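You operate a simulated robot arm through the tools that you are given. There is no shell and no other tool. Be economical: measure what you need, move in short steps, check, and stop when the job is done.

You are at the controls of a simulated robot arm. One attempt, no reset.

Task
Crank the bottle out of mould A on to the dead plate.
Fine: arm on HAND; shut the tongs on it; leave them open over the plate.

The check looks at the end state, three seconds after you hand in, the way a careful person would. Anything else that was tipped, shoved, dropped, spilled or broken makes it a failure.

Robot
A 7-joint arm with a vacuum gripper, on a carriage that runs on a rail from [-2.3, 168.2] to [1.1, -79.7] (x, y) and turns from -213 to 120 degrees about z. Base frame: it is fixed where the carriage stands at the start and does not move with it; the origin is on the floor, on the carriage's upright axis, x ahead of it, y to its left, z up. Lengths are in cm, angles in degrees, forces in N, time in s.
With the tool pointing down near the work surface it reaches from about 10 to 68 cm from the robot's upright axis, wherever it stands. Its first joint turns from -166.0 to 166.0 degrees. Places, roughly: bottle [200, -50, 100]. Payload 1.06 kg.
Tool frame: the origin (TCP) lies in the middle of the cups' lips, and z points out of the cups. The gripper has 1 cup of 2.4 cm across, covering 2.4 by 2.4 cm (tool x, y); the bellows give 0.8 cm. With the vacuum on, a cup seals on a smooth face that it is pressed against (1 to 4 N); it does not hold porous or soft things. The pull reaches 23 N.
Orientation is that of the tool frame in the base frame, as a unit quaternion [w, x, y, z]. With the cups facing straight down, the tool's x points along the base's -x, its y along +y and its z along -z.

Tools
- The arm moves only by the tool move_arm. Its argument "targets" is one flat list of numbers, 7 for each row, row after row: the turn, a rotation vector about the tool's x, y, z in units of 45 degrees (1.0 is 45 degrees), then the shift along the tool's x, y, z in units of 150 mm (1.0 is 150 mm), then the vacuum: 1 switches it on, -1 off. In form: [wx, wy, wz, x, y, z, suction, wx, wy, wz, x, y, z, suction, ...]. A call has 1 to 8 rows; each row is the pose to reach, as a shift and turn from the pose commanded when the call began, along the tool's axes at that moment. A call with a number of a shift or a turn outside -1 to 1 is refused whole. Each row takes 0.2 s and may step no farther than 5 cm and 8.6 degrees from the row before; otherwise, or with a gripper value out of range, the whole call is refused. A pose out of reach is approached as far as the arm can. The call stops where the force on the tool passes 40 N (or 10 N more than at its start, if that is more) or the arm is blocked; 0.2 s more then pass. The pull builds up within a second once a cup has sealed. Time passes only in rows, and 0.2 s behind the last, so rows that repeat a pose give it time. The reply holds the time, the measured pose of the TCP, the force on the tool along the base axes and the pull of the vacuum, in the units named above and with some noise, with the torque about the TCP (base axes, N m) and any sound that the robot's microphone picked up.
- Cameras (640 x 400 px; columns grow to the right, rows downward): "scene" is now at [1.46, 11.88, 133.73]; the picture's right is [-0.40, -0.92, 0.00], its down [-0.66, 0.29, -0.69] and it looks along [0.64, -0.28, -0.72] (base axes); focal length 262 px, centre (320, 200). "wrist" rides on the gripper at [7.8, 1.9, -9.6] in the tool frame; the picture's right is [-0.24, 0.97, 0.00], its down [-0.71, -0.17, -0.69] and it looks along [-0.67, -0.16, 0.73] (tool axes); focal length 243 px, centre (320, 200). There is no depth. A picture from a camera that has moved, and an enlarged one, comes with that camera's place and axes in the base frame and with its lens.
- get_image(camera): a new picture of that camera. No time passes.
- raise_lower(by): slides the trunk up (or, below 0, down) by that many cm; the arm and the scene camera ride with it, the base frame stays. It gives what a move gives, with no picture.
- drive_base(legs): drives the robot by 1 to 6 legs, each [ahead, left, turn to the left] in cm, cm and degrees, along the robot's own axes; the way and the turn of a leg run together, so that a leg with both is an arc; at most 150 cm and 180 degrees a leg. The arm and the cameras ride along, it lands a little off, and it stops where it bumps. It keeps to its track: a leg is cut to what the track allows. It gives what a move gives.
- aim_head(pan, tilt): turns the head with the scene camera to pan (to the left, within 155 degrees either way) and tilt (down, from -29 to 69), counted from straight ahead of the robot. It gives what a move gives.
- zoom(camera, box): a new picture of the part [left, top, right, bottom] of that camera's present view, enlarged. No time passes.
- close_job(): hands the job in; it is judged then, once.

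Work in short steps. Places have to be worked out from the pictures, the camera data and where the tool is seen: move nearer, look again, correct. Check each grasp and each placing, and mend what went wrong. You have 120 turns and 98 pictures in all, those below and enlarged ones among them. Switch the vacuum off and draw the arm clear of the work before you hand the job in, unless the task says otherwise; then end with one line.

The tools are called after ">>>" as a command line: name --argument value ..., lists and objects as JSON in quotes. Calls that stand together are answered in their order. move_arm: Moves the arm, as the interface text tells. Its arguments: {"type":"object","properties":{"targets":{"type":"array","items":{"type":"number"}}},"required":["targets"]} The other tools are called the same way: raise_lower (by) slides the trunk up or down; drive_base (legs) drives the base; aim_head (pan, tilt) turns the head that bears the scene camera; get_image (camera) takes a picture; zoom (camera, box) takes an enlarged picture of a part of a camera's view; close_job () hands the job in.

At the start:

```text
time_s: 0.0
tcp_pos: [39.01, -31.51, 87.24]
tool_rot: [0.0, 0.0, 1.0, 0.0]
contact_force: [-0.3, 0.7, -0.6]
torque: [-0.01, -0.02, -0.01]
pull: 0.0
trunk travel left (down, up): [-27.5, 31.5]
robot x, y, heading: [-0.11, 0.16, 0.1]
head pan, tilt: [-23.7, 46.0]
```

scene: 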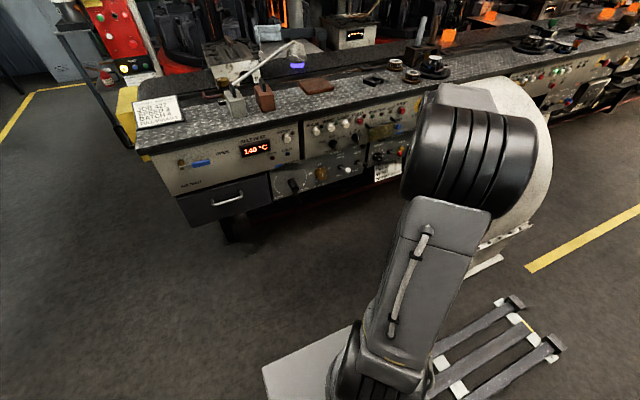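
wrist: 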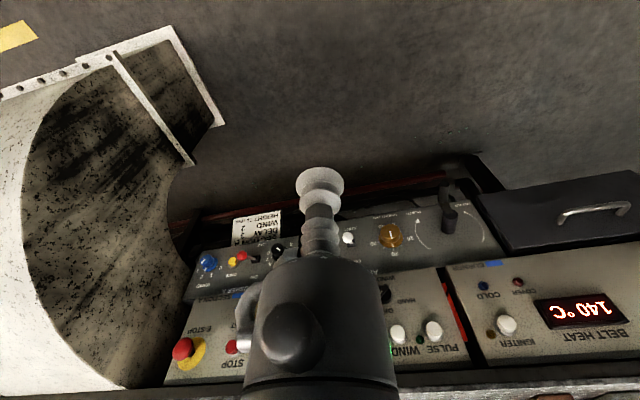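

The scene shows a long control bench ahead with a glass-forming machine behind. I'll look at the bench from a flatter angle first.

>>> aim_head --pan -10 --tilt 25

>>> get_image --camera "scene"

```text
time_s: 0.8
tcp_pos: [39.03, -31.64, 87.25]
tool_rot: [0.0, 0.0, 1.0, 0.0]
contact_force: [-0.3, 0.1, 0.3]
torque: [-0.01, -0.01, 0.02]
pull: 0.0
trunk travel left (down, up): [-27.5, 31.5]
robot x, y, heading: [-0.12, -0.41, 0.0]
head pan, tilt: [-10.0, 25.0]
```

```text
95 pictures are left
camera scene: at [3.16, 13.51, 136.92], right [-0.17, -0.98, 0.0], down [-0.42, 0.07, -0.91], along [0.89, -0.16, -0.42], focal length 262 px, centre (320, 200)
```

scene: 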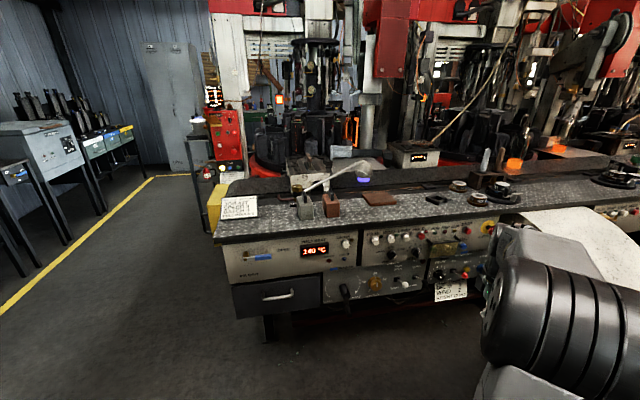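

The named bottle place projects to about (357,130). Zooming in there and on the panels.

>>> zoom --camera "scene" --box '[240, 60, 440, 185]'

>>> zoom --camera "scene" --box '[215, 180, 375, 310]'

>>> zoom --camera "scene" --box '[350, 170, 510, 310]'

```text
3.20 times, centred on (340, 122) of scene
camera zoom: at [3.16, 13.51, 136.92], right [-0.17, -0.98, 0.0], down [-0.42, 0.07, -0.91], along [0.89, -0.16, -0.42], focal length 837 px, centre (256, 448)
```

zoom: 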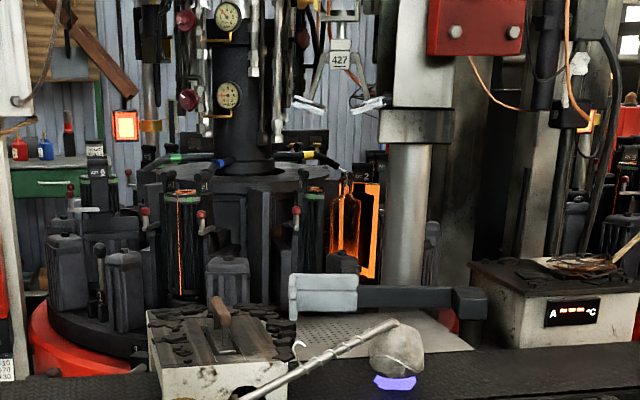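

```text
3.08 times, centred on (295, 245) of scene
camera zoom: at [3.16, 13.51, 136.92], right [-0.17, -0.98, 0.0], down [-0.42, 0.07, -0.91], along [0.89, -0.16, -0.42], focal length 805 px, centre (397, 62)
```

zoom: 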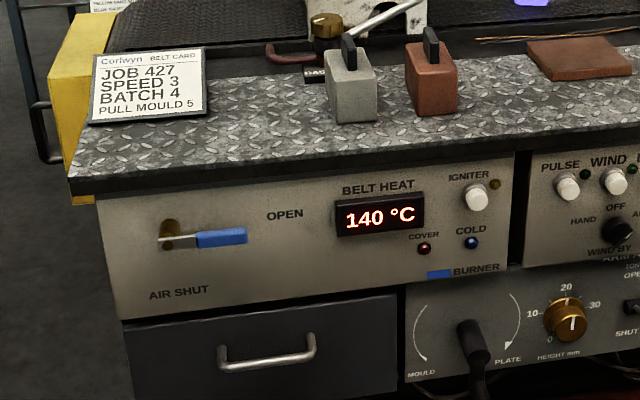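

```text
2.86 times, centred on (430, 240) of scene
camera zoom: at [3.16, 13.51, 136.92], right [-0.17, -0.98, 0.0], down [-0.42, 0.07, -0.91], along [0.89, -0.16, -0.42], focal length 747 px, centre (6, 86)
```

zoom: 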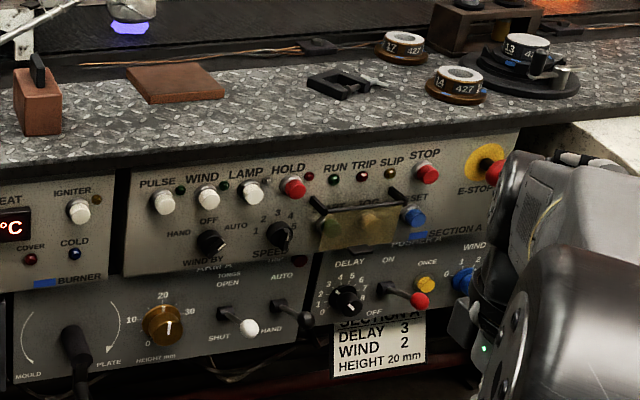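

The arm controls (crank MOULD–PLATE, HEIGHT, TONGS, AUTO/HAND) sit on the lower panel. I'll look right to see what the white thing by the arm is before moving.

>>> aim_head --pan -50 --tilt 30

>>> get_image --camera "scene"

>>> zoom --camera "wrist" --box '[160, 160, 520, 400]'

```text
time_s: 1.9
tcp_pos: [39.03, -31.62, 87.21]
tool_rot: [-0.001, 0.0, 1.0, 0.0]
contact_force: [0.1, -1.0, 0.3]
torque: [-0.01, 0.01, 0.03]
pull: 0.1
trunk travel left (down, up): [-27.5, 31.5]
robot x, y, heading: [-0.06, -0.0, -0.2]
head pan, tilt: [-50.0, 30.0]
```

```text
91 pictures are left
camera scene: at [-0.09, 8.19, 136.14], right [-0.77, -0.64, 0.0], down [-0.32, 0.38, -0.87], along [0.56, -0.66, -0.5], focal length 262 px, centre (320, 200)
```

scene: 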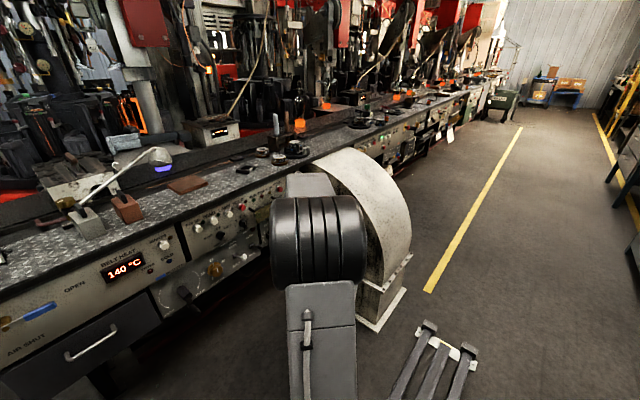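

```text
1.67 times, centred on (340, 280) of wrist
camera zoom: at [31.22, -29.74, 96.74], right [0.24, 0.97, 0.0], down [0.71, -0.17, 0.69], along [0.67, -0.16, -0.73], focal length 404 px, centre (287, 67)
```

zoom: 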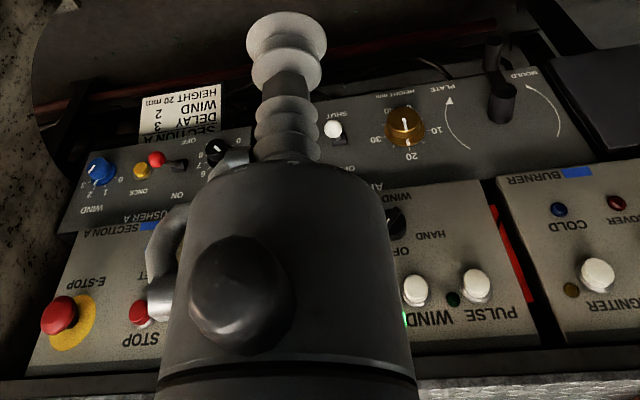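

The white thing is a round guard at about y -80; I'll stay clear of it. The HEIGHT knob triangulates to about (83,-24,58). I'll swing the tool toward the front and pitch it up to point ahead, first 45°.

>>> move_arm --targets '[0, -0.167, 0, -0.1, 0.2, 0, -1, 0, -0.333, 0, -0.2, 0.4, 0, -1, 0, -0.5, 0, -0.3, 0.6, 0, -1, 0, -0.667, 0, -0.4, 0.8, 0, -1, 0, -0.833, 0, -0.5, 0.9, 0, -1, 0, -1, 0, -0.6, 1, 0, -1]'

```text
time_s: 3.3
tcp_pos: [48.26, -16.77, 87.2]
tool_rot: [0.383, 0.001, 0.924, -0.001]
contact_force: [-1.0, 0.4, -0.1]
torque: [0.01, 0.01, 0.0]
pull: 0.0
trunk travel left (down, up): [-27.5, 31.5]
robot x, y, heading: [0.09, 0.21, 0.1]
head pan, tilt: [-50.0, 30.0]
```

Going well; another 45° in place.

>>> move_arm --targets '[0, -0.167, 0, 0, 0, 0, -1, 0, -0.333, 0, 0, 0, 0, -1, 0, -0.5, 0, 0, 0, 0, -1, 0, -0.667, 0, 0, 0, 0, -1, 0, -0.833, 0, 0, 0, 0, -1, 0, -1, 0, 0, 0, 0, -1]'

>>> get_image --camera "wrist"

>>> get_image --camera "scene"

```text
time_s: 4.7
tcp_pos: [48.15, -16.71, 87.29]
tool_rot: [0.708, 0.001, 0.706, -0.002]
contact_force: [-0.1, 0.7, 0.3]
torque: [-0.02, 0.0, 0.0]
pull: 0.0
trunk travel left (down, up): [-27.5, 31.5]
robot x, y, heading: [0.09, -0.16, 0.0]
head pan, tilt: [-50.0, 30.0]
```

```text
89 pictures are left
camera wrist: at [38.56, -14.77, 79.36], right [0.0, 0.97, 0.23], down [-0.69, -0.17, 0.71], along [0.73, -0.16, 0.67], focal length 243 px, centre (320, 200)
```

wrist: 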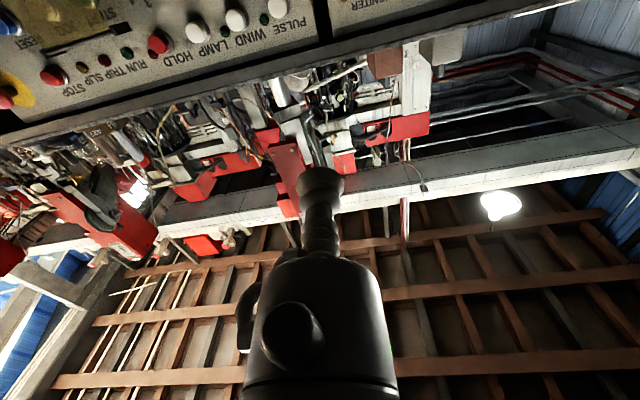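

```text
88 pictures are left
camera scene: at [-0.13, 8.19, 136.14], right [-0.77, -0.64, 0.0], down [-0.32, 0.38, -0.87], along [0.56, -0.66, -0.5], focal length 262 px, centre (320, 200)
```

scene: 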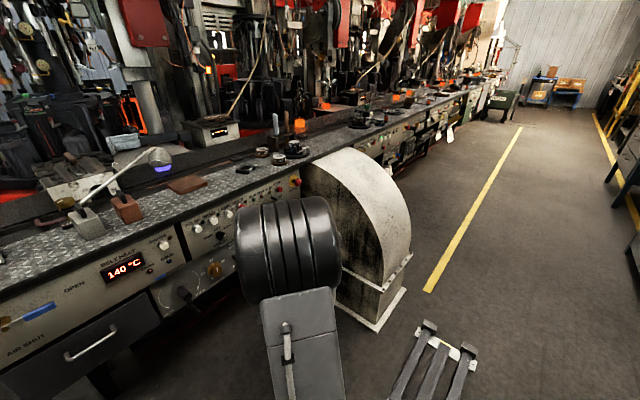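

The tool now faces the bench, but the wrist camera is underneath. I'll roll the tool about its axis so that the camera is on top, in 45° steps.

>>> move_arm --targets '[0, 0, 0.167, 0, 0, 0, -1, 0, 0, 0.333, 0, 0, 0, -1, 0, 0, 0.5, 0, 0, 0, -1, 0, 0, 0.667, 0, 0, 0, -1, 0, 0, 0.833, 0, 0, 0, -1, 0, 0, 1, 0, 0, 0, -1]'

>>> move_arm --targets '[0, 0, 0.167, 0, 0, 0, -1, 0, 0, 0.333, 0, 0, 0, -1, 0, 0, 0.5, 0, 0, 0, -1, 0, 0, 0.667, 0, 0, 0, -1, 0, 0, 0.833, 0, 0, 0, -1, 0, 0, 1, 0, 0, 0, -1]'

>>> move_arm --targets '[0, 0, 0.167, 0, 0, 0, -1, 0, 0, 0.333, 0, 0, 0, -1, 0, 0, 0.5, 0, 0, 0, -1, 0, 0, 0.667, 0, 0, 0, -1, 0, 0, 0.833, 0, 0, 0, -1, 0, 0, 1, 0, 0, 0, -1]'

>>> move_arm --targets '[0, 0, 0.167, 0, 0, 0, -1, 0, 0, 0.333, 0, 0, 0, -1, 0, 0, 0.5, 0, 0, 0, -1, 0, 0, 0.667, 0, 0, 0, -1, 0, 0, 0.833, 0, 0, 0, -1, 0, 0, 1, 0, 0, 0, -1]'

>>> get_image --camera "wrist"

```text
time_s: 6.1
tcp_pos: [47.98, -16.64, 87.28]
tool_rot: [0.653, 0.271, 0.653, 0.272]
contact_force: [0.2, -0.8, 0.9]
torque: [0.0, 0.03, -0.02]
pull: 0.1
trunk travel left (down, up): [-27.5, 31.5]
robot x, y, heading: [-0.14, 0.09, -0.2]
head pan, tilt: [-50.0, 30.0]
```

```text
time_s: 7.5
tcp_pos: [47.92, -16.51, 87.32]
tool_rot: [0.499, 0.5, 0.5, 0.501]
contact_force: [0.3, -0.1, 0.3]
torque: [-0.01, -0.04, -0.01]
pull: 0.2
trunk travel left (down, up): [-27.5, 31.5]
robot x, y, heading: [0.19, 0.03, 0.0]
head pan, tilt: [-50.0, 30.0]
```

```text
time_s: 8.9
tcp_pos: [48.01, -16.61, 87.22]
tool_rot: [0.27, 0.654, 0.27, 0.653]
contact_force: [-0.4, -0.2, 0.6]
torque: [-0.01, -0.02, -0.01]
pull: 0.1
trunk travel left (down, up): [-27.5, 31.5]
robot x, y, heading: [0.04, 0.05, -0.3]
head pan, tilt: [-50.0, 30.0]
```

```text
time_s: 10.3
tcp_pos: [47.97, -16.59, 87.13]
tool_rot: [0.0, 0.707, -0.001, 0.707]
contact_force: [-0.5, 0.5, 0.2]
torque: [0.01, -0.04, -0.03]
pull: 0.0
trunk travel left (down, up): [-27.5, 31.5]
robot x, y, heading: [0.14, 0.36, -0.2]
head pan, tilt: [-50.0, 30.0]
```

```text
87 pictures are left
camera wrist: at [38.42, -18.49, 94.97], right [0.0, -0.97, -0.24], down [-0.68, 0.17, -0.71], along [0.73, 0.16, -0.67], focal length 243 px, centre (320, 200)
```

wrist: 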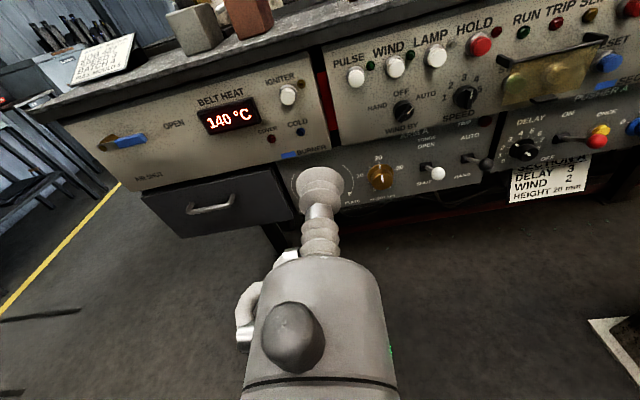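

The wrist view is now upright, and the whole arm panel shows. I'll drive 20 cm right and lower the trunk to come level with the lower panel.

>>> drive_base --legs '[[0, -15, 0]]'

>>> raise_lower --by -20

>>> get_image --camera "wrist"

>>> zoom --camera "wrist" --box '[200, 0, 640, 200]'

```text
time_s: 11.7
tcp_pos: [48.09, -31.18, 87.16]
tool_rot: [-0.001, 0.707, 0.001, 0.707]
contact_force: [0.1, 0.3, -0.2]
torque: [0.0, 0.01, 0.01]
pull: 0.1
trunk travel left (down, up): [-27.5, 31.5]
robot x, y, heading: [0.02, -14.57, -0.0]
head pan, tilt: [-50.0, 30.0]
```

```text
time_s: 13.8
tcp_pos: [48.27, -31.06, 67.19]
tool_rot: [-0.001, 0.707, 0.001, 0.707]
contact_force: [1.0, -1.0, -0.6]
torque: [-0.05, -0.06, 0.0]
pull: 0.2
trunk travel left (down, up): [-7.5, 51.5]
robot x, y, heading: [0.19, -14.54, -0.0]
head pan, tilt: [-50.0, 30.0]
```

```text
86 pictures are left
camera wrist: at [38.64, -33.0, 74.98], right [0.0, -0.97, -0.24], down [-0.68, 0.17, -0.71], along [0.73, 0.16, -0.67], focal length 243 px, centre (320, 200)
```

wrist: 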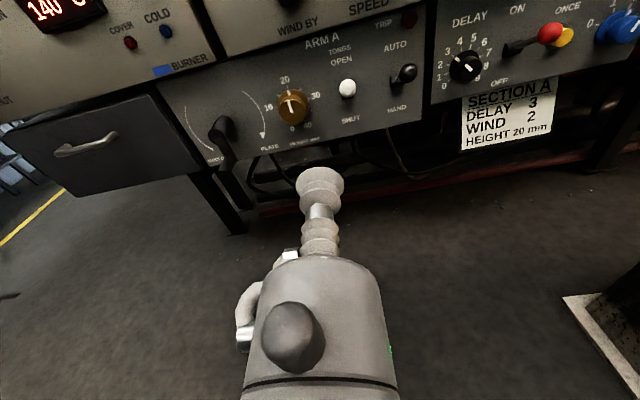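

```text
1.45 times, centred on (420, 100) of wrist
camera zoom: at [38.64, -33.0, 74.98], right [0.0, -0.97, -0.24], down [-0.68, 0.17, -0.71], along [0.73, 0.16, -0.67], focal length 353 px, centre (174, 346)
```

zoom: 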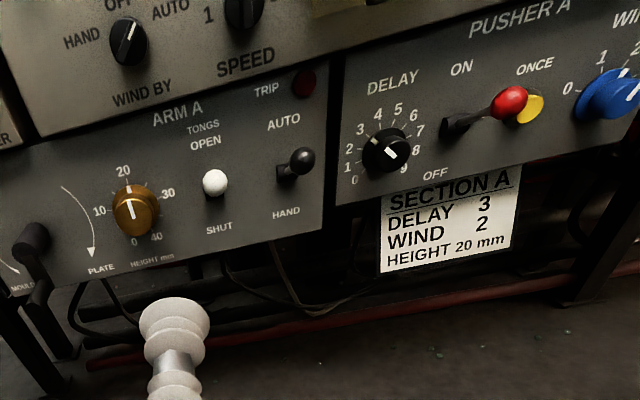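

Stereo from two wrist views: tongs ball ≈ (76.4,-34,61.6), AUTO/HAND ball ≈ (77.1,-43,61.3), HEIGHT knob ≈ (81,-24,59.4). I'll zoom in close to read the lever states.

>>> zoom --camera "wrist" --box '[160, 20, 440, 190]'

>>> aim_head --pan -5 --tilt 15

>>> get_image --camera "scene"

```text
2.29 times, centred on (300, 105) of wrist
camera zoom: at [38.64, -33.0, 74.98], right [0.0, -0.97, -0.24], down [-0.68, 0.17, -0.71], along [0.73, 0.16, -0.67], focal length 555 px, centre (366, 417)
```

zoom: 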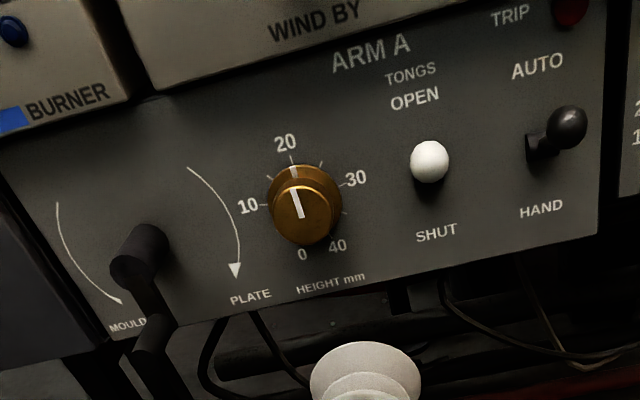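

```text
time_s: 15.0
tcp_pos: [48.23, -31.14, 67.27]
tool_rot: [-0.001, 0.707, 0.001, 0.708]
contact_force: [0.2, -0.2, -0.8]
torque: [0.04, -0.02, 0.0]
pull: 0.0
trunk travel left (down, up): [-7.5, 51.5]
robot x, y, heading: [-0.25, -15.08, 0.2]
head pan, tilt: [-5.0, 15.0]
```

```text
83 pictures are left
camera scene: at [3.57, -0.28, 118.55], right [-0.09, -1.0, 0.0], down [-0.26, 0.02, -0.97], along [0.96, -0.08, -0.26], focal length 262 px, centre (320, 200)
```

scene: 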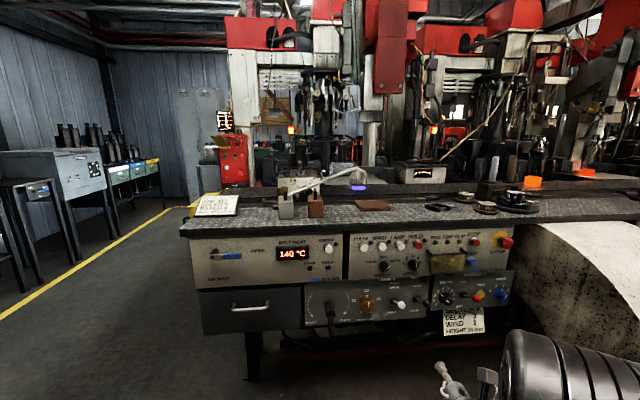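

>>> zoom --camera "scene" --box '[290, 270, 450, 350]'

>>> zoom --camera "scene" --box '[230, 70, 430, 195]'

```text
4.00 times, centred on (370, 310) of scene
camera zoom: at [3.57, -0.28, 118.55], right [-0.09, -1.0, 0.0], down [-0.26, 0.02, -0.97], along [0.96, -0.08, -0.26], focal length 1046 px, centre (120, -240)
```

zoom: 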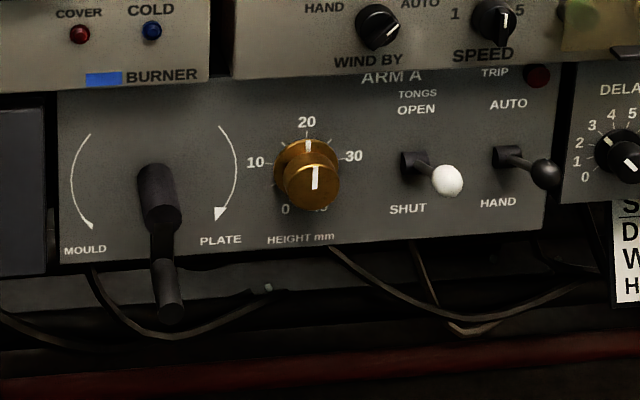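

```text
3.20 times, centred on (330, 132) of scene
camera zoom: at [3.57, -0.28, 118.55], right [-0.09, -1.0, 0.0], down [-0.26, 0.02, -0.97], along [0.96, -0.08, -0.26], focal length 837 px, centre (288, 416)
```

zoom: 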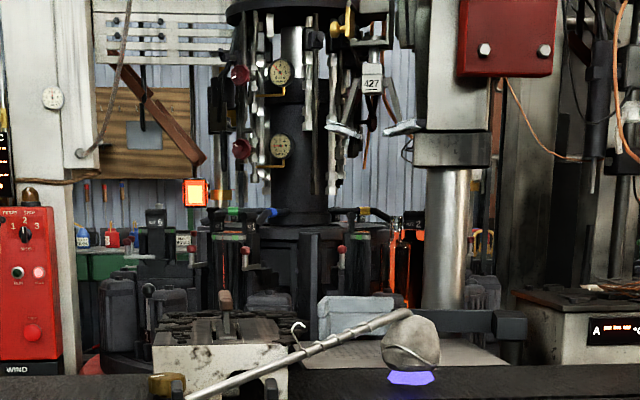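

The controls are clear: crank arm hangs straight down; the lever next to AUTO/HAND points up (AUTO); tongs probably OPEN. I'll bring the tool up in front of and above the AUTO/HAND ball.

>>> move_arm --targets '[0, 0, 0, -0.02, 0.2, 0.25, -1, 0, 0, 0, -0.05, 0.4, 0.5, -1, 0, 0, 0, -0.07, 0.6, 0.75, -1, 0, 0, 0, -0.1, 0.79, 1, -1]'

>>> move_arm --targets '[0, 0, 0, 0, 0, 0.2, -1, 0, 0, 0, 0, 0, 0.4, -1]'

>>> get_image --camera "wrist"

```text
time_s: 16.0
tcp_pos: [63.19, -42.88, 65.69]
tool_rot: [-0.001, 0.707, 0.001, 0.707]
contact_force: [0.2, -0.3, 1.1]
torque: [0.02, -0.03, -0.02]
pull: 0.1
trunk travel left (down, up): [-7.5, 51.5]
robot x, y, heading: [0.03, -14.48, 0.0]
head pan, tilt: [-5.0, 15.0]
```

```text
time_s: 16.6
tcp_pos: [69.16, -43.07, 65.76]
tool_rot: [-0.001, 0.707, 0.001, 0.707]
contact_force: [0.7, -0.3, 0.4]
torque: [0.05, 0.02, -0.05]
pull: 0.0
trunk travel left (down, up): [-7.5, 51.5]
robot x, y, heading: [-0.36, -14.47, 0.4]
head pan, tilt: [-5.0, 15.0]
```

```text
80 pictures are left
camera wrist: at [59.69, -44.97, 73.49], right [0.0, -0.97, -0.24], down [-0.68, 0.17, -0.71], along [0.73, 0.16, -0.67], focal length 243 px, centre (320, 200)
```

wrist: 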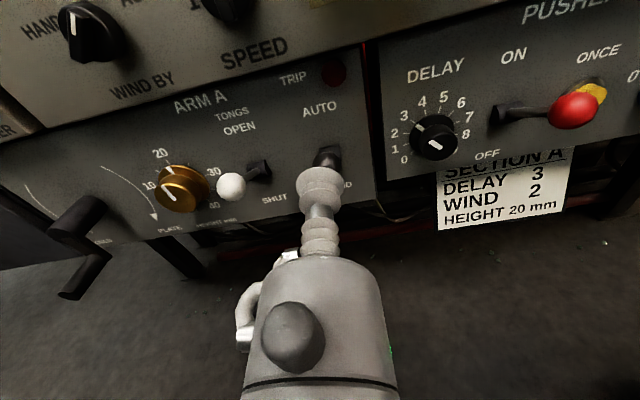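

The cup is just in front and above the lever. Advancing above the ball to x≈78.

>>> move_arm --targets '[0, 0, 0, 0, 0, 0.3, -1, 0, 0, 0, 0, 0, 0.58, -1]'

>>> get_image --camera "wrist"

>>> aim_head --pan -20 --tilt 30

>>> get_image --camera "scene"

```text
time_s: 17.2
tcp_pos: [77.7, -43.1, 65.75]
tool_rot: [-0.001, 0.707, 0.001, 0.707]
contact_force: [0.6, -0.2, 0.3]
torque: [0.01, 0.03, -0.03]
pull: 0.0
trunk travel left (down, up): [-7.5, 51.5]
robot x, y, heading: [0.28, -14.49, 0.0]
head pan, tilt: [-5.0, 15.0]
```

```text
79 pictures are left
camera wrist: at [68.2, -45.02, 73.45], right [0.0, -0.97, -0.24], down [-0.68, 0.17, -0.71], along [0.73, 0.16, -0.67], focal length 243 px, centre (320, 200)
```

wrist: 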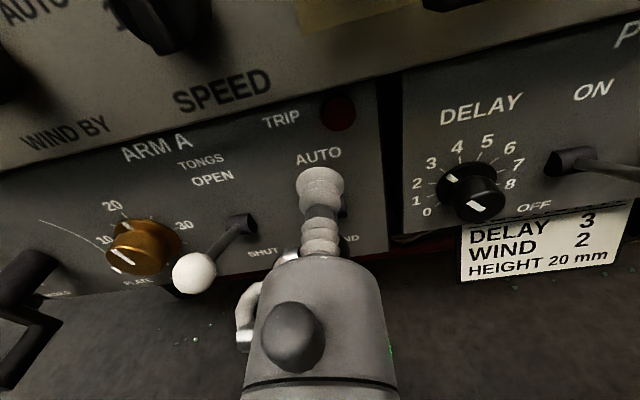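

```text
time_s: 17.9
tcp_pos: [77.74, -43.2, 65.68]
tool_rot: [-0.001, 0.708, 0.001, 0.706]
contact_force: [0.6, -0.1, 0.7]
torque: [-0.01, 0.02, 0.0]
pull: 0.1
trunk travel left (down, up): [-7.5, 51.5]
robot x, y, heading: [0.14, -14.4, -0.1]
head pan, tilt: [-20.0, 30.0]
```

```text
78 pictures are left
camera scene: at [2.78, -2.54, 116.14], right [-0.34, -0.94, 0.0], down [-0.47, 0.17, -0.87], along [0.81, -0.29, -0.5], focal length 262 px, centre (320, 200)
```

scene: 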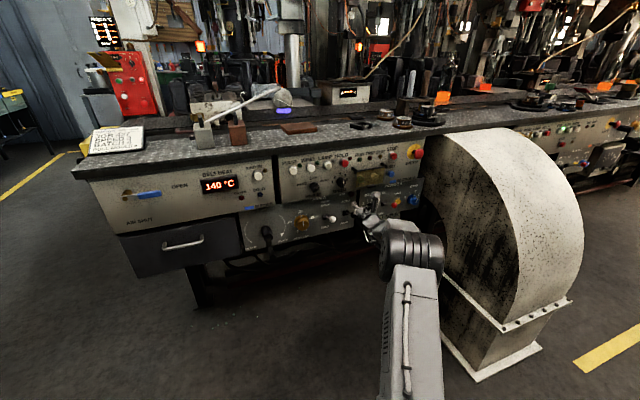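

The tongs lever points up about 25° (OPEN), and the AUTO lever likewise. I'll press down on the AUTO ball to swing it to HAND, in small rows.

>>> move_arm --targets '[0, 0, 0, -0.1, 0, 0, -1, 0, 0, 0, -0.17, 0, 0, -1, 0, 0, 0, -0.24, 0, 0, -1, 0, 0, 0, -0.31, 0, 0, -1, 0, 0, 0, -0.38, 0, 0, -1, 0, 0, 0, -0.45, 0, 0, -1, 0, 0, 0, -0.52, 0, 0, -1, 0, 0, 0, -0.56, 0, 0, -1]'

>>> get_image --camera "wrist"

```text
time_s: 19.7
tcp_pos: [77.9, -43.01, 57.42]
tool_rot: [0.0, 0.707, 0.0, 0.707]
contact_force: [-0.3, -0.5, -0.6]
torque: [-0.03, -0.01, 0.0]
pull: 0.1
trunk travel left (down, up): [-7.5, 51.5]
robot x, y, heading: [0.07, -14.46, 0.1]
head pan, tilt: [-20.0, 30.0]
```

```text
77 pictures are left
camera wrist: at [68.29, -44.92, 65.2], right [0.0, -0.97, -0.24], down [-0.69, 0.17, -0.71], along [0.73, 0.16, -0.67], focal length 243 px, centre (320, 200)
```

wrist: 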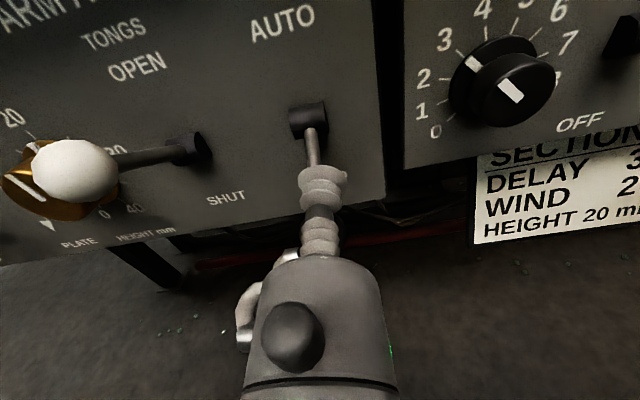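

The lever stick has swung downward. I'll raise the tool clear and check it against the tongs lever and the lamps.

>>> move_arm --targets '[0, 0, 0, 0.2, 0, -0.2, -1, 0, 0, 0, 0.45, 0, -0.4, -1, 0, 0, 0, 0.55, -0.3, -0.6, -1, 0, 0, 0, 0.56, -0.6, -0.6, -1]'

>>> get_image --camera "wrist"

>>> zoom --camera "scene" --box '[180, 0, 340, 120]'

```text
refused: row 3 steps farther than a row can; nothing moved
```

```text
76 pictures are left
camera wrist: at [68.29, -44.92, 65.2], right [0.0, -0.97, -0.24], down [-0.69, 0.17, -0.71], along [0.73, 0.16, -0.67], focal length 243 px, centre (320, 200)
```

wrist: 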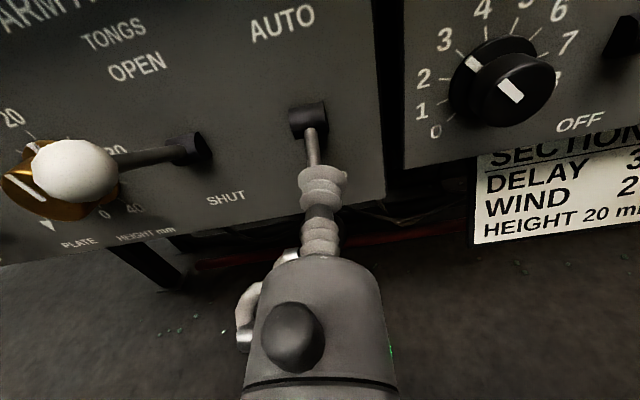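

```text
3.33 times, centred on (260, 60) of scene
camera zoom: at [2.77, -2.55, 116.13], right [-0.34, -0.94, 0.0], down [-0.47, 0.17, -0.87], along [0.81, -0.3, -0.5], focal length 872 px, centre (520, 667)
```

zoom: 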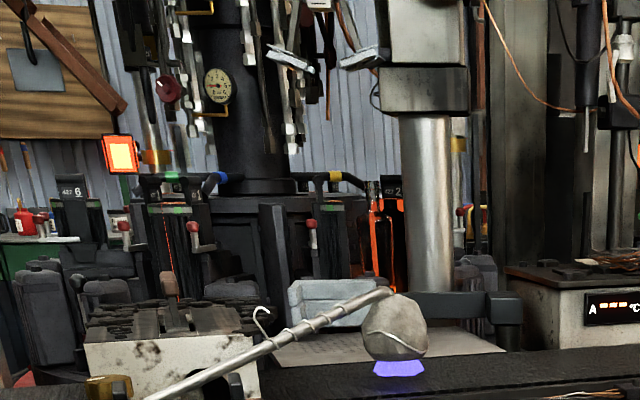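

Step too long; I'll split it into smaller rows.

>>> move_arm --targets '[0, 0, 0, 0.2, 0, -0.2, -1, 0, 0, 0, 0.45, 0, -0.4, -1, 0, 0, 0, 0.55, -0.15, -0.6, -1, 0, 0, 0, 0.56, -0.4, -0.6, -1, 0, 0, 0, 0.56, -0.6, -0.6, -1]'

>>> get_image --camera "wrist"

```text
time_s: 20.9
tcp_pos: [69.07, -33.71, 65.88]
tool_rot: [-0.001, 0.707, 0.001, 0.707]
contact_force: [-0.8, -0.7, 0.3]
torque: [-0.01, -0.02, 0.0]
pull: 0.1
trunk travel left (down, up): [-7.5, 51.5]
robot x, y, heading: [0.29, -14.65, 0.2]
head pan, tilt: [-20.0, 30.0]
```

```text
74 pictures are left
camera wrist: at [59.43, -35.57, 73.65], right [0.0, -0.97, -0.24], down [-0.68, 0.17, -0.71], along [0.73, 0.16, -0.67], focal length 243 px, centre (320, 200)
```

wrist: 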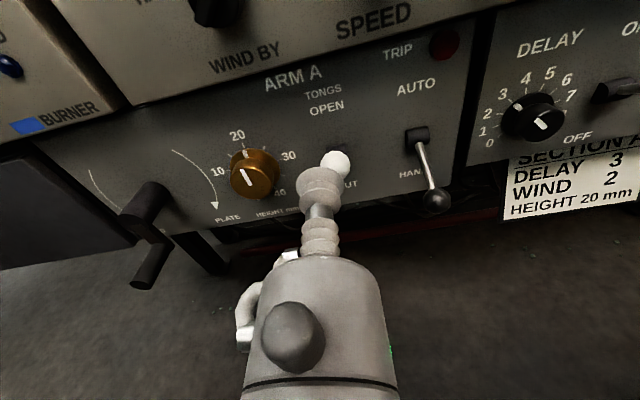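

HAND is set. Triangulating the tongs overhead gives ≈(157,-29,130), right over the dead plate, while the bottle is back at ≈(205,-52,105); so the arm is at PLATE now and must be cranked counter-clockwise to MOULD first. I'll go look at the crank.

>>> move_arm --targets '[0, 0, 0, 0, -0.3, -0.2, -1, 0, 0, 0, 0, -0.6, -0.4, -1, 0, 0, 0, 0, -0.8, -0.4, -1, 0, 0, 0, 0, -1, -0.4, -1]'

>>> move_arm --targets '[0, 0, 0, 0.1, -0.3, 0, -1, 0, 0, 0, 0.2, -0.6, 0, -1]'

>>> get_image --camera "wrist"

>>> zoom --camera "scene" --box '[220, 190, 350, 270]'

```text
refused: row 1 steps farther than a row can; nothing moved
```

```text
time_s: 21.5
tcp_pos: [69.07, -24.8, 68.68]
tool_rot: [0.0, 0.707, 0.0, 0.707]
contact_force: [-0.8, -0.3, -0.1]
torque: [0.0, 0.02, 0.02]
pull: 0.0
trunk travel left (down, up): [-7.5, 51.5]
robot x, y, heading: [0.06, -14.44, 0.2]
head pan, tilt: [-20.0, 30.0]
```

```text
73 pictures are left
camera wrist: at [59.43, -26.78, 76.48], right [0.0, -0.97, -0.24], down [-0.68, 0.17, -0.71], along [0.73, 0.16, -0.67], focal length 243 px, centre (320, 200)
```

wrist: 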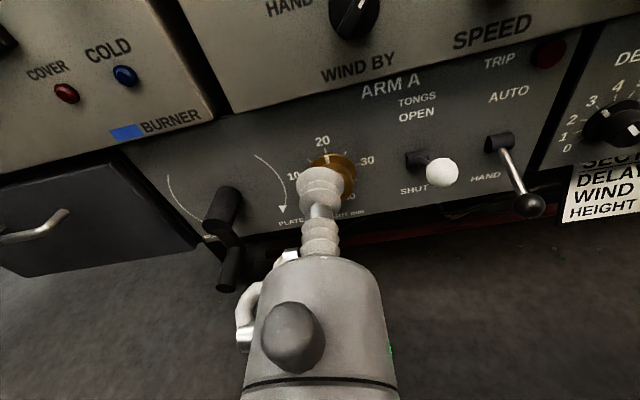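

```text
4.92 times, centred on (285, 230) of scene
camera zoom: at [2.78, -2.58, 116.13], right [-0.34, -0.94, 0.0], down [-0.47, 0.17, -0.87], along [0.81, -0.3, -0.5], focal length 1288 px, centre (492, 52)
```

zoom: 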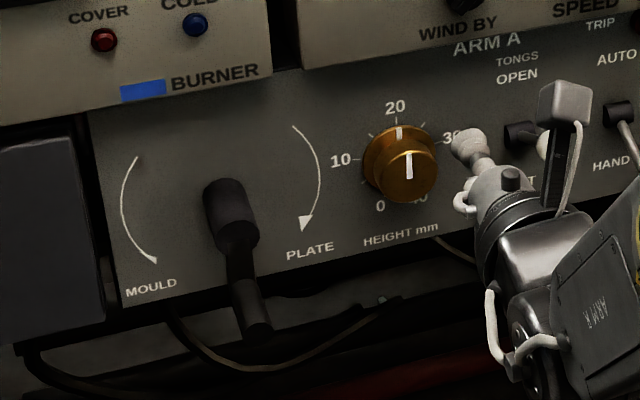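

Moving left over the crank, staying back from its handle.

>>> move_arm --targets '[0, 0, 0, 0, -0.15, -0.25, -1, 0, 0, 0, 0, -0.45, -0.3, -1, 0, 0, 0, 0, -0.75, -0.3, -1, 0, 0, 0, 0, -1, -0.3, -1]'

>>> move_arm --targets '[0, 0, 0, 0, -0.3, 0, -1]'

>>> get_image --camera "wrist"

```text
time_s: 22.5
tcp_pos: [65.09, -23.04, 69.22]
tool_rot: [-0.003, 0.707, 0.003, 0.707]
contact_force: [-0.6, 0.7, 0.3]
torque: [-0.01, 0.01, -0.04]
pull: 0.1
out of reach, approached as far as the arm can: row 1, 2, 3, 4
trunk travel left (down, up): [-7.5, 51.5]
robot x, y, heading: [-0.12, -14.86, 0.1]
head pan, tilt: [-20.0, 30.0]
```

```text
time_s: 22.9
tcp_pos: [65.18, -23.01, 69.24]
tool_rot: [-0.005, 0.708, 0.005, 0.707]
contact_force: [0.1, 0.6, -0.1]
torque: [0.0, -0.01, 0.01]
pull: 0.0
out of reach, approached as far as the arm can: row 1
trunk travel left (down, up): [-7.5, 51.5]
robot x, y, heading: [0.44, -14.48, 0.1]
head pan, tilt: [-20.0, 30.0]
```

```text
71 pictures are left
camera wrist: at [55.64, -25.05, 77.03], right [0.01, -0.97, -0.24], down [-0.69, 0.16, -0.71], along [0.73, 0.17, -0.67], focal length 243 px, centre (320, 200)
```

wrist: 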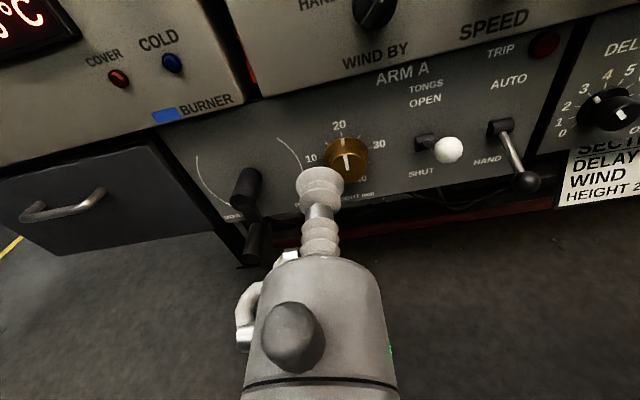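

A joint limit stops the arm going further left; I'll drive the base left 20 cm instead, keeping the arm's offset to the right.

>>> drive_base --legs '[[0, 22, 0]]'

>>> move_arm --targets '[0, 0, 0, 0, 0, 0, -1]'

>>> get_image --camera "wrist"

```text
time_s: 24.6
tcp_pos: [64.93, -1.12, 69.21]
tool_rot: [-0.005, 0.708, 0.005, 0.707]
contact_force: [0.2, 0.4, 0.1]
torque: [-0.04, 0.04, -0.02]
pull: 0.1
trunk travel left (down, up): [-7.5, 51.5]
robot x, y, heading: [-0.14, 7.03, 0.2]
head pan, tilt: [-20.0, 30.0]
```

```text
time_s: 25.0
tcp_pos: [64.89, -1.0, 69.13]
tool_rot: [-0.005, 0.707, 0.005, 0.707]
contact_force: [-0.2, -0.4, 0.4]
torque: [0.01, -0.01, 0.0]
pull: 0.0
trunk travel left (down, up): [-7.5, 51.5]
robot x, y, heading: [-0.19, 7.27, 0.6]
head pan, tilt: [-20.0, 30.0]
```

```text
70 pictures are left
camera wrist: at [55.4, -3.05, 77.02], right [0.02, -0.97, -0.24], down [-0.69, 0.16, -0.71], along [0.72, 0.17, -0.67], focal length 243 px, centre (320, 200)
```

wrist: 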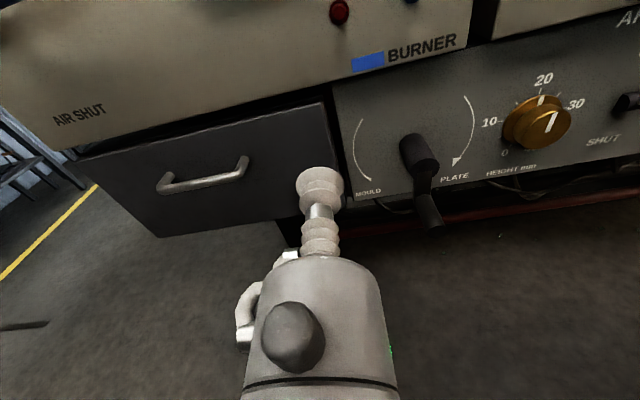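

Crank handle tip triangulates to ≈(72.9,-10.2,53.6), hub axis at y≈-10.4, z≈58.7, radius ≈5. I'll lower the tool to the left of the handle, still in front.

>>> move_arm --targets '[0, 0, 0, -0.25, 0.07, 0, -1, 0, 0, 0, -0.5, 0.14, 0, -1, 0, 0, 0, -0.75, 0.21, 0, -1, 0, 0, 0, -1, 0.28, 0, -1]'

>>> get_image --camera "wrist"

```text
time_s: 26.0
tcp_pos: [65.1, -4.9, 54.31]
tool_rot: [-0.006, 0.708, 0.007, 0.706]
contact_force: [-0.1, 0.4, 0.1]
torque: [-0.05, -0.01, -0.02]
pull: 0.1
trunk travel left (down, up): [-7.5, 51.5]
robot x, y, heading: [0.17, 7.09, 0.4]
head pan, tilt: [-20.0, 30.0]
```

```text
69 pictures are left
camera wrist: at [55.54, -6.99, 62.13], right [0.02, -0.97, -0.23], down [-0.69, 0.16, -0.71], along [0.72, 0.17, -0.67], focal length 243 px, centre (320, 200)
```

wrist: 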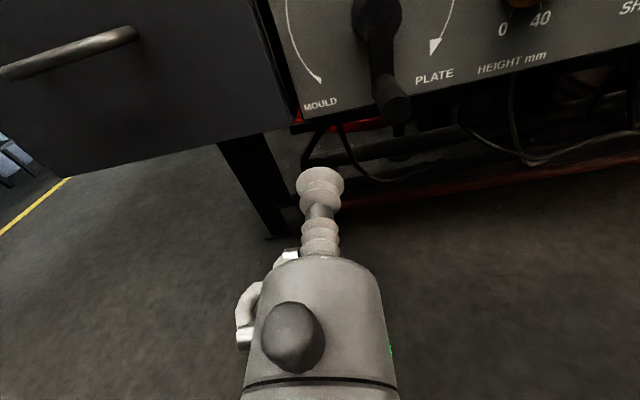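

Handle confirmed at y≈-10.5, z≈54. Advancing the cup alongside it to x≈76.3.

>>> move_arm --targets '[0, 0, 0, 0, 0, 0.28, -1, 0, 0, 0, 0, 0, 0.55, -1, 0, 0, 0, 0, 0, 0.75, -1]'

>>> get_image --camera "wrist"

```text
time_s: 26.8
tcp_pos: [76.32, -4.9, 54.16]
tool_rot: [-0.005, 0.708, 0.005, 0.706]
contact_force: [0.5, -0.3, 0.8]
torque: [0.02, 0.06, 0.01]
pull: 0.0
trunk travel left (down, up): [-7.5, 51.5]
robot x, y, heading: [-0.11, 6.99, 0.4]
head pan, tilt: [-20.0, 30.0]
```

```text
68 pictures are left
camera wrist: at [66.82, -6.96, 62.01], right [0.01, -0.97, -0.24], down [-0.69, 0.16, -0.71], along [0.72, 0.17, -0.67], focal length 243 px, centre (320, 200)
```

wrist: 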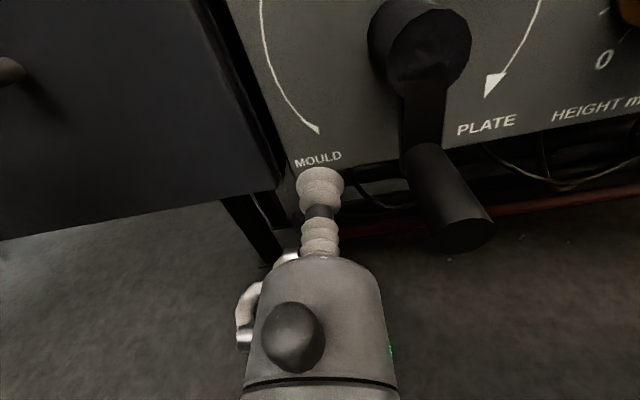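

Handle is right of the cup. I start pushing it to the right (counter-clockwise, toward MOULD), following the circle for a first part.

>>> move_arm --targets '[0, 0, 0, -0.02, 0.15, 0, -1, 0, 0, 0, -0.022, 0.247, 0, -1, 0, 0, 0, -0.04, 0.302, 0, -1, 0, 0, 0, -0.052, 0.357, 0, -1, 0, 0, 0, -0.05, 0.415, 0, -1, 0, 0, 0, -0.042, 0.473, 0, -1]'

>>> get_image --camera "wrist"

>>> zoom --camera "scene" --box '[180, 0, 340, 120]'

```text
time_s: 28.2
tcp_pos: [76.35, -12.16, 53.58]
tool_rot: [-0.006, 0.708, 0.006, 0.706]
contact_force: [-1.0, 3.5, -0.8]
torque: [-0.02, -0.03, 0.04]
pull: 0.1
trunk travel left (down, up): [-7.5, 51.5]
robot x, y, heading: [0.08, 7.09, 0.5]
head pan, tilt: [-20.0, 30.0]
```

```text
67 pictures are left
camera wrist: at [66.85, -14.19, 61.5], right [0.01, -0.97, -0.24], down [-0.69, 0.16, -0.71], along [0.72, 0.17, -0.67], focal length 243 px, centre (320, 200)
```

wrist: 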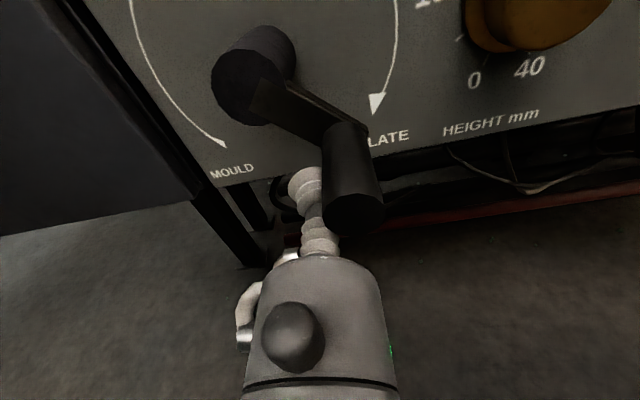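

```text
3.33 times, centred on (260, 60) of scene
camera zoom: at [2.41, 19.16, 116.13], right [-0.34, -0.94, 0.0], down [-0.47, 0.17, -0.87], along [0.82, -0.29, -0.5], focal length 872 px, centre (520, 667)
```

zoom: 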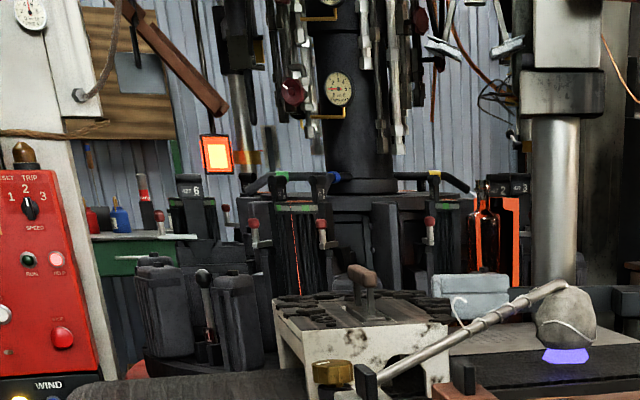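

The crank turns easily (≈3.5 N). Continuing the orbit up around the right side.

>>> move_arm --targets '[0, 0, 0, 0.049, 0.105, 0, -1, 0, 0, 0, 0.131, 0.187, 0, -1, 0, 0, 0, 0.235, 0.235, 0, -1, 0, 0, 0, 0.351, 0.245, 0, -1, 0, 0, 0, 0.462, 0.215, 0, -1]'

>>> get_image --camera "wrist"

>>> zoom --camera "scene" --box '[180, 0, 340, 120]'

```text
time_s: 29.4
tcp_pos: [76.42, -15.21, 60.67]
tool_rot: [-0.005, 0.707, 0.006, 0.708]
contact_force: [0.2, 0.5, -0.4]
torque: [0.0, -0.05, 0.01]
pull: 0.0
trunk travel left (down, up): [-7.5, 51.5]
robot x, y, heading: [-0.05, 7.17, 0.2]
head pan, tilt: [-20.0, 30.0]
```

```text
65 pictures are left
camera wrist: at [66.92, -17.19, 68.41], right [0.02, -0.97, -0.24], down [-0.69, 0.16, -0.71], along [0.73, 0.17, -0.67], focal length 243 px, centre (320, 200)
```

wrist: 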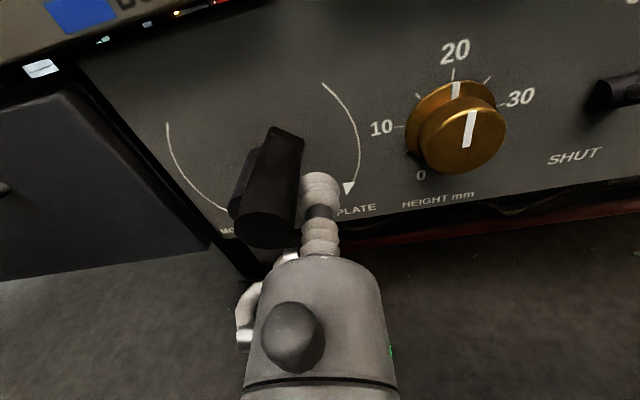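

```text
3.33 times, centred on (260, 60) of scene
camera zoom: at [2.43, 19.15, 116.14], right [-0.34, -0.94, 0.0], down [-0.47, 0.17, -0.87], along [0.82, -0.29, -0.5], focal length 872 px, centre (520, 667)
```

zoom: 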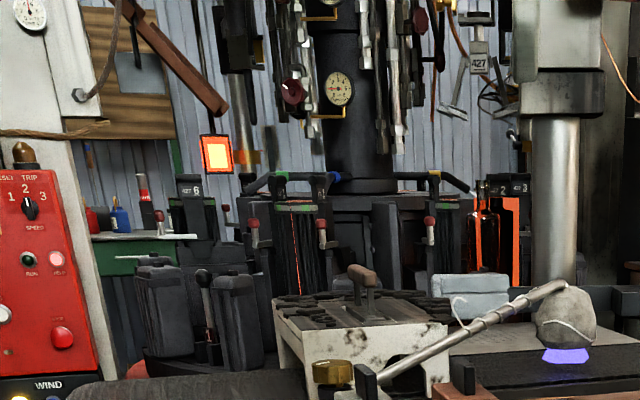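

The tongs have come down/turned as the crank went round. Handle is now near 54°. Continuing over the top.

>>> move_arm --targets '[0, 0, 0, 0.096, -0.066, 0, -1, 0, 0, 0, 0.162, -0.161, 0, -1, 0, 0, 0, 0.192, -0.273, 0, -1, 0, 0, 0, 0.182, -0.388, 0, -1, 0, 0, 0, 0.133, -0.493, 0, -1]'

>>> get_image --camera "wrist"

>>> zoom --camera "scene" --box '[180, 0, 340, 120]'

```text
time_s: 30.6
tcp_pos: [76.24, -8.09, 62.3]
tool_rot: [-0.005, 0.707, 0.005, 0.707]
contact_force: [-0.2, -4.5, 0.2]
torque: [-0.06, 0.04, 0.0]
pull: 0.1
trunk travel left (down, up): [-7.5, 51.5]
robot x, y, heading: [0.09, 6.87, 0.3]
head pan, tilt: [-20.0, 30.0]
```

```text
63 pictures are left
camera wrist: at [66.81, -10.09, 70.27], right [0.01, -0.97, -0.23], down [-0.69, 0.16, -0.71], along [0.72, 0.17, -0.67], focal length 243 px, centre (320, 200)
```

wrist: 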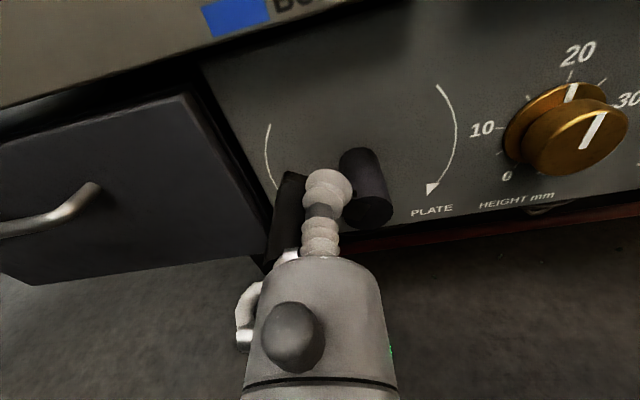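

```text
3.33 times, centred on (260, 60) of scene
camera zoom: at [2.42, 19.13, 116.14], right [-0.34, -0.94, 0.0], down [-0.47, 0.17, -0.87], along [0.82, -0.29, -0.5], focal length 872 px, centre (520, 667)
```

zoom: 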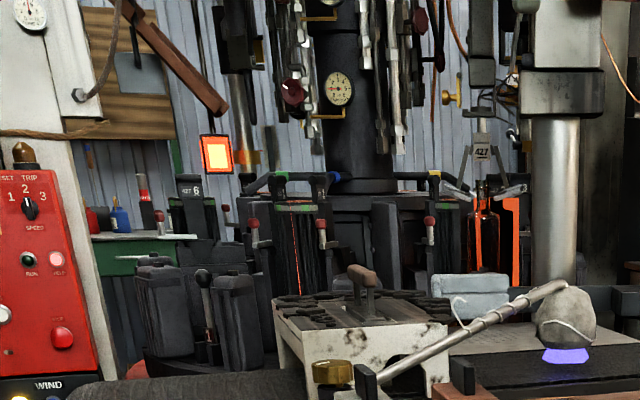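

The tongs have now swung in around the bottle's neck. I'll continue a little at a time and look closely.

>>> move_arm --targets '[0, 0, 0, -0.037, -0.045, 0, -1, 0, 0, 0, -0.082, -0.082, 0, -1, 0, 0, 0, -0.133, -0.111, 0, -1, 0, 0, 0, -0.187, -0.131, 0, -1]'

>>> zoom --camera "scene" --box '[270, 10, 350, 80]'

>>> get_image --camera "wrist"

```text
time_s: 31.6
tcp_pos: [76.3, -5.93, 59.73]
tool_rot: [-0.007, 0.707, 0.007, 0.707]
contact_force: [0.2, -0.1, 2.6]
torque: [-0.01, 0.0, -0.02]
pull: 0.0
trunk travel left (down, up): [-7.5, 51.5]
robot x, y, heading: [0.15, 7.18, 0.6]
head pan, tilt: [-20.0, 30.0]
```

```text
5.71 times, centred on (310, 45) of scene
camera zoom: at [2.38, 19.18, 116.14], right [-0.34, -0.94, 0.0], down [-0.47, 0.17, -0.87], along [0.82, -0.29, -0.5], focal length 1495 px, centre (377, 1086)
```

zoom: 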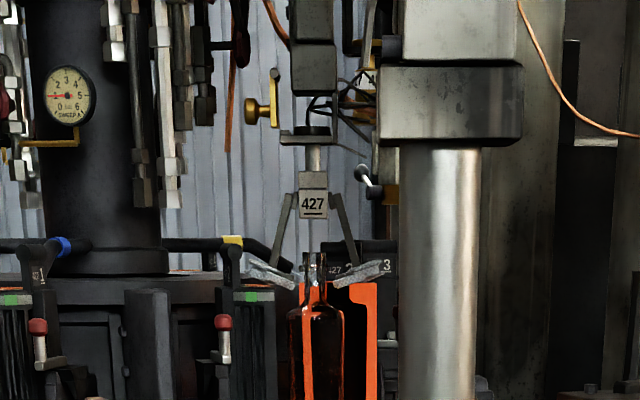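

```text
60 pictures are left
camera wrist: at [66.75, -7.94, 67.51], right [0.02, -0.97, -0.24], down [-0.69, 0.16, -0.71], along [0.72, 0.18, -0.67], focal length 243 px, centre (320, 200)
```

wrist: 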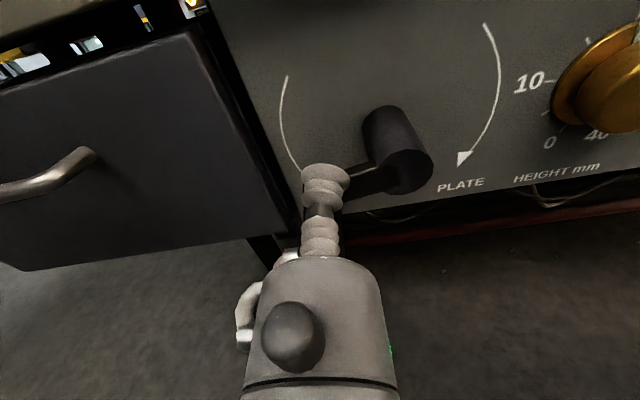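

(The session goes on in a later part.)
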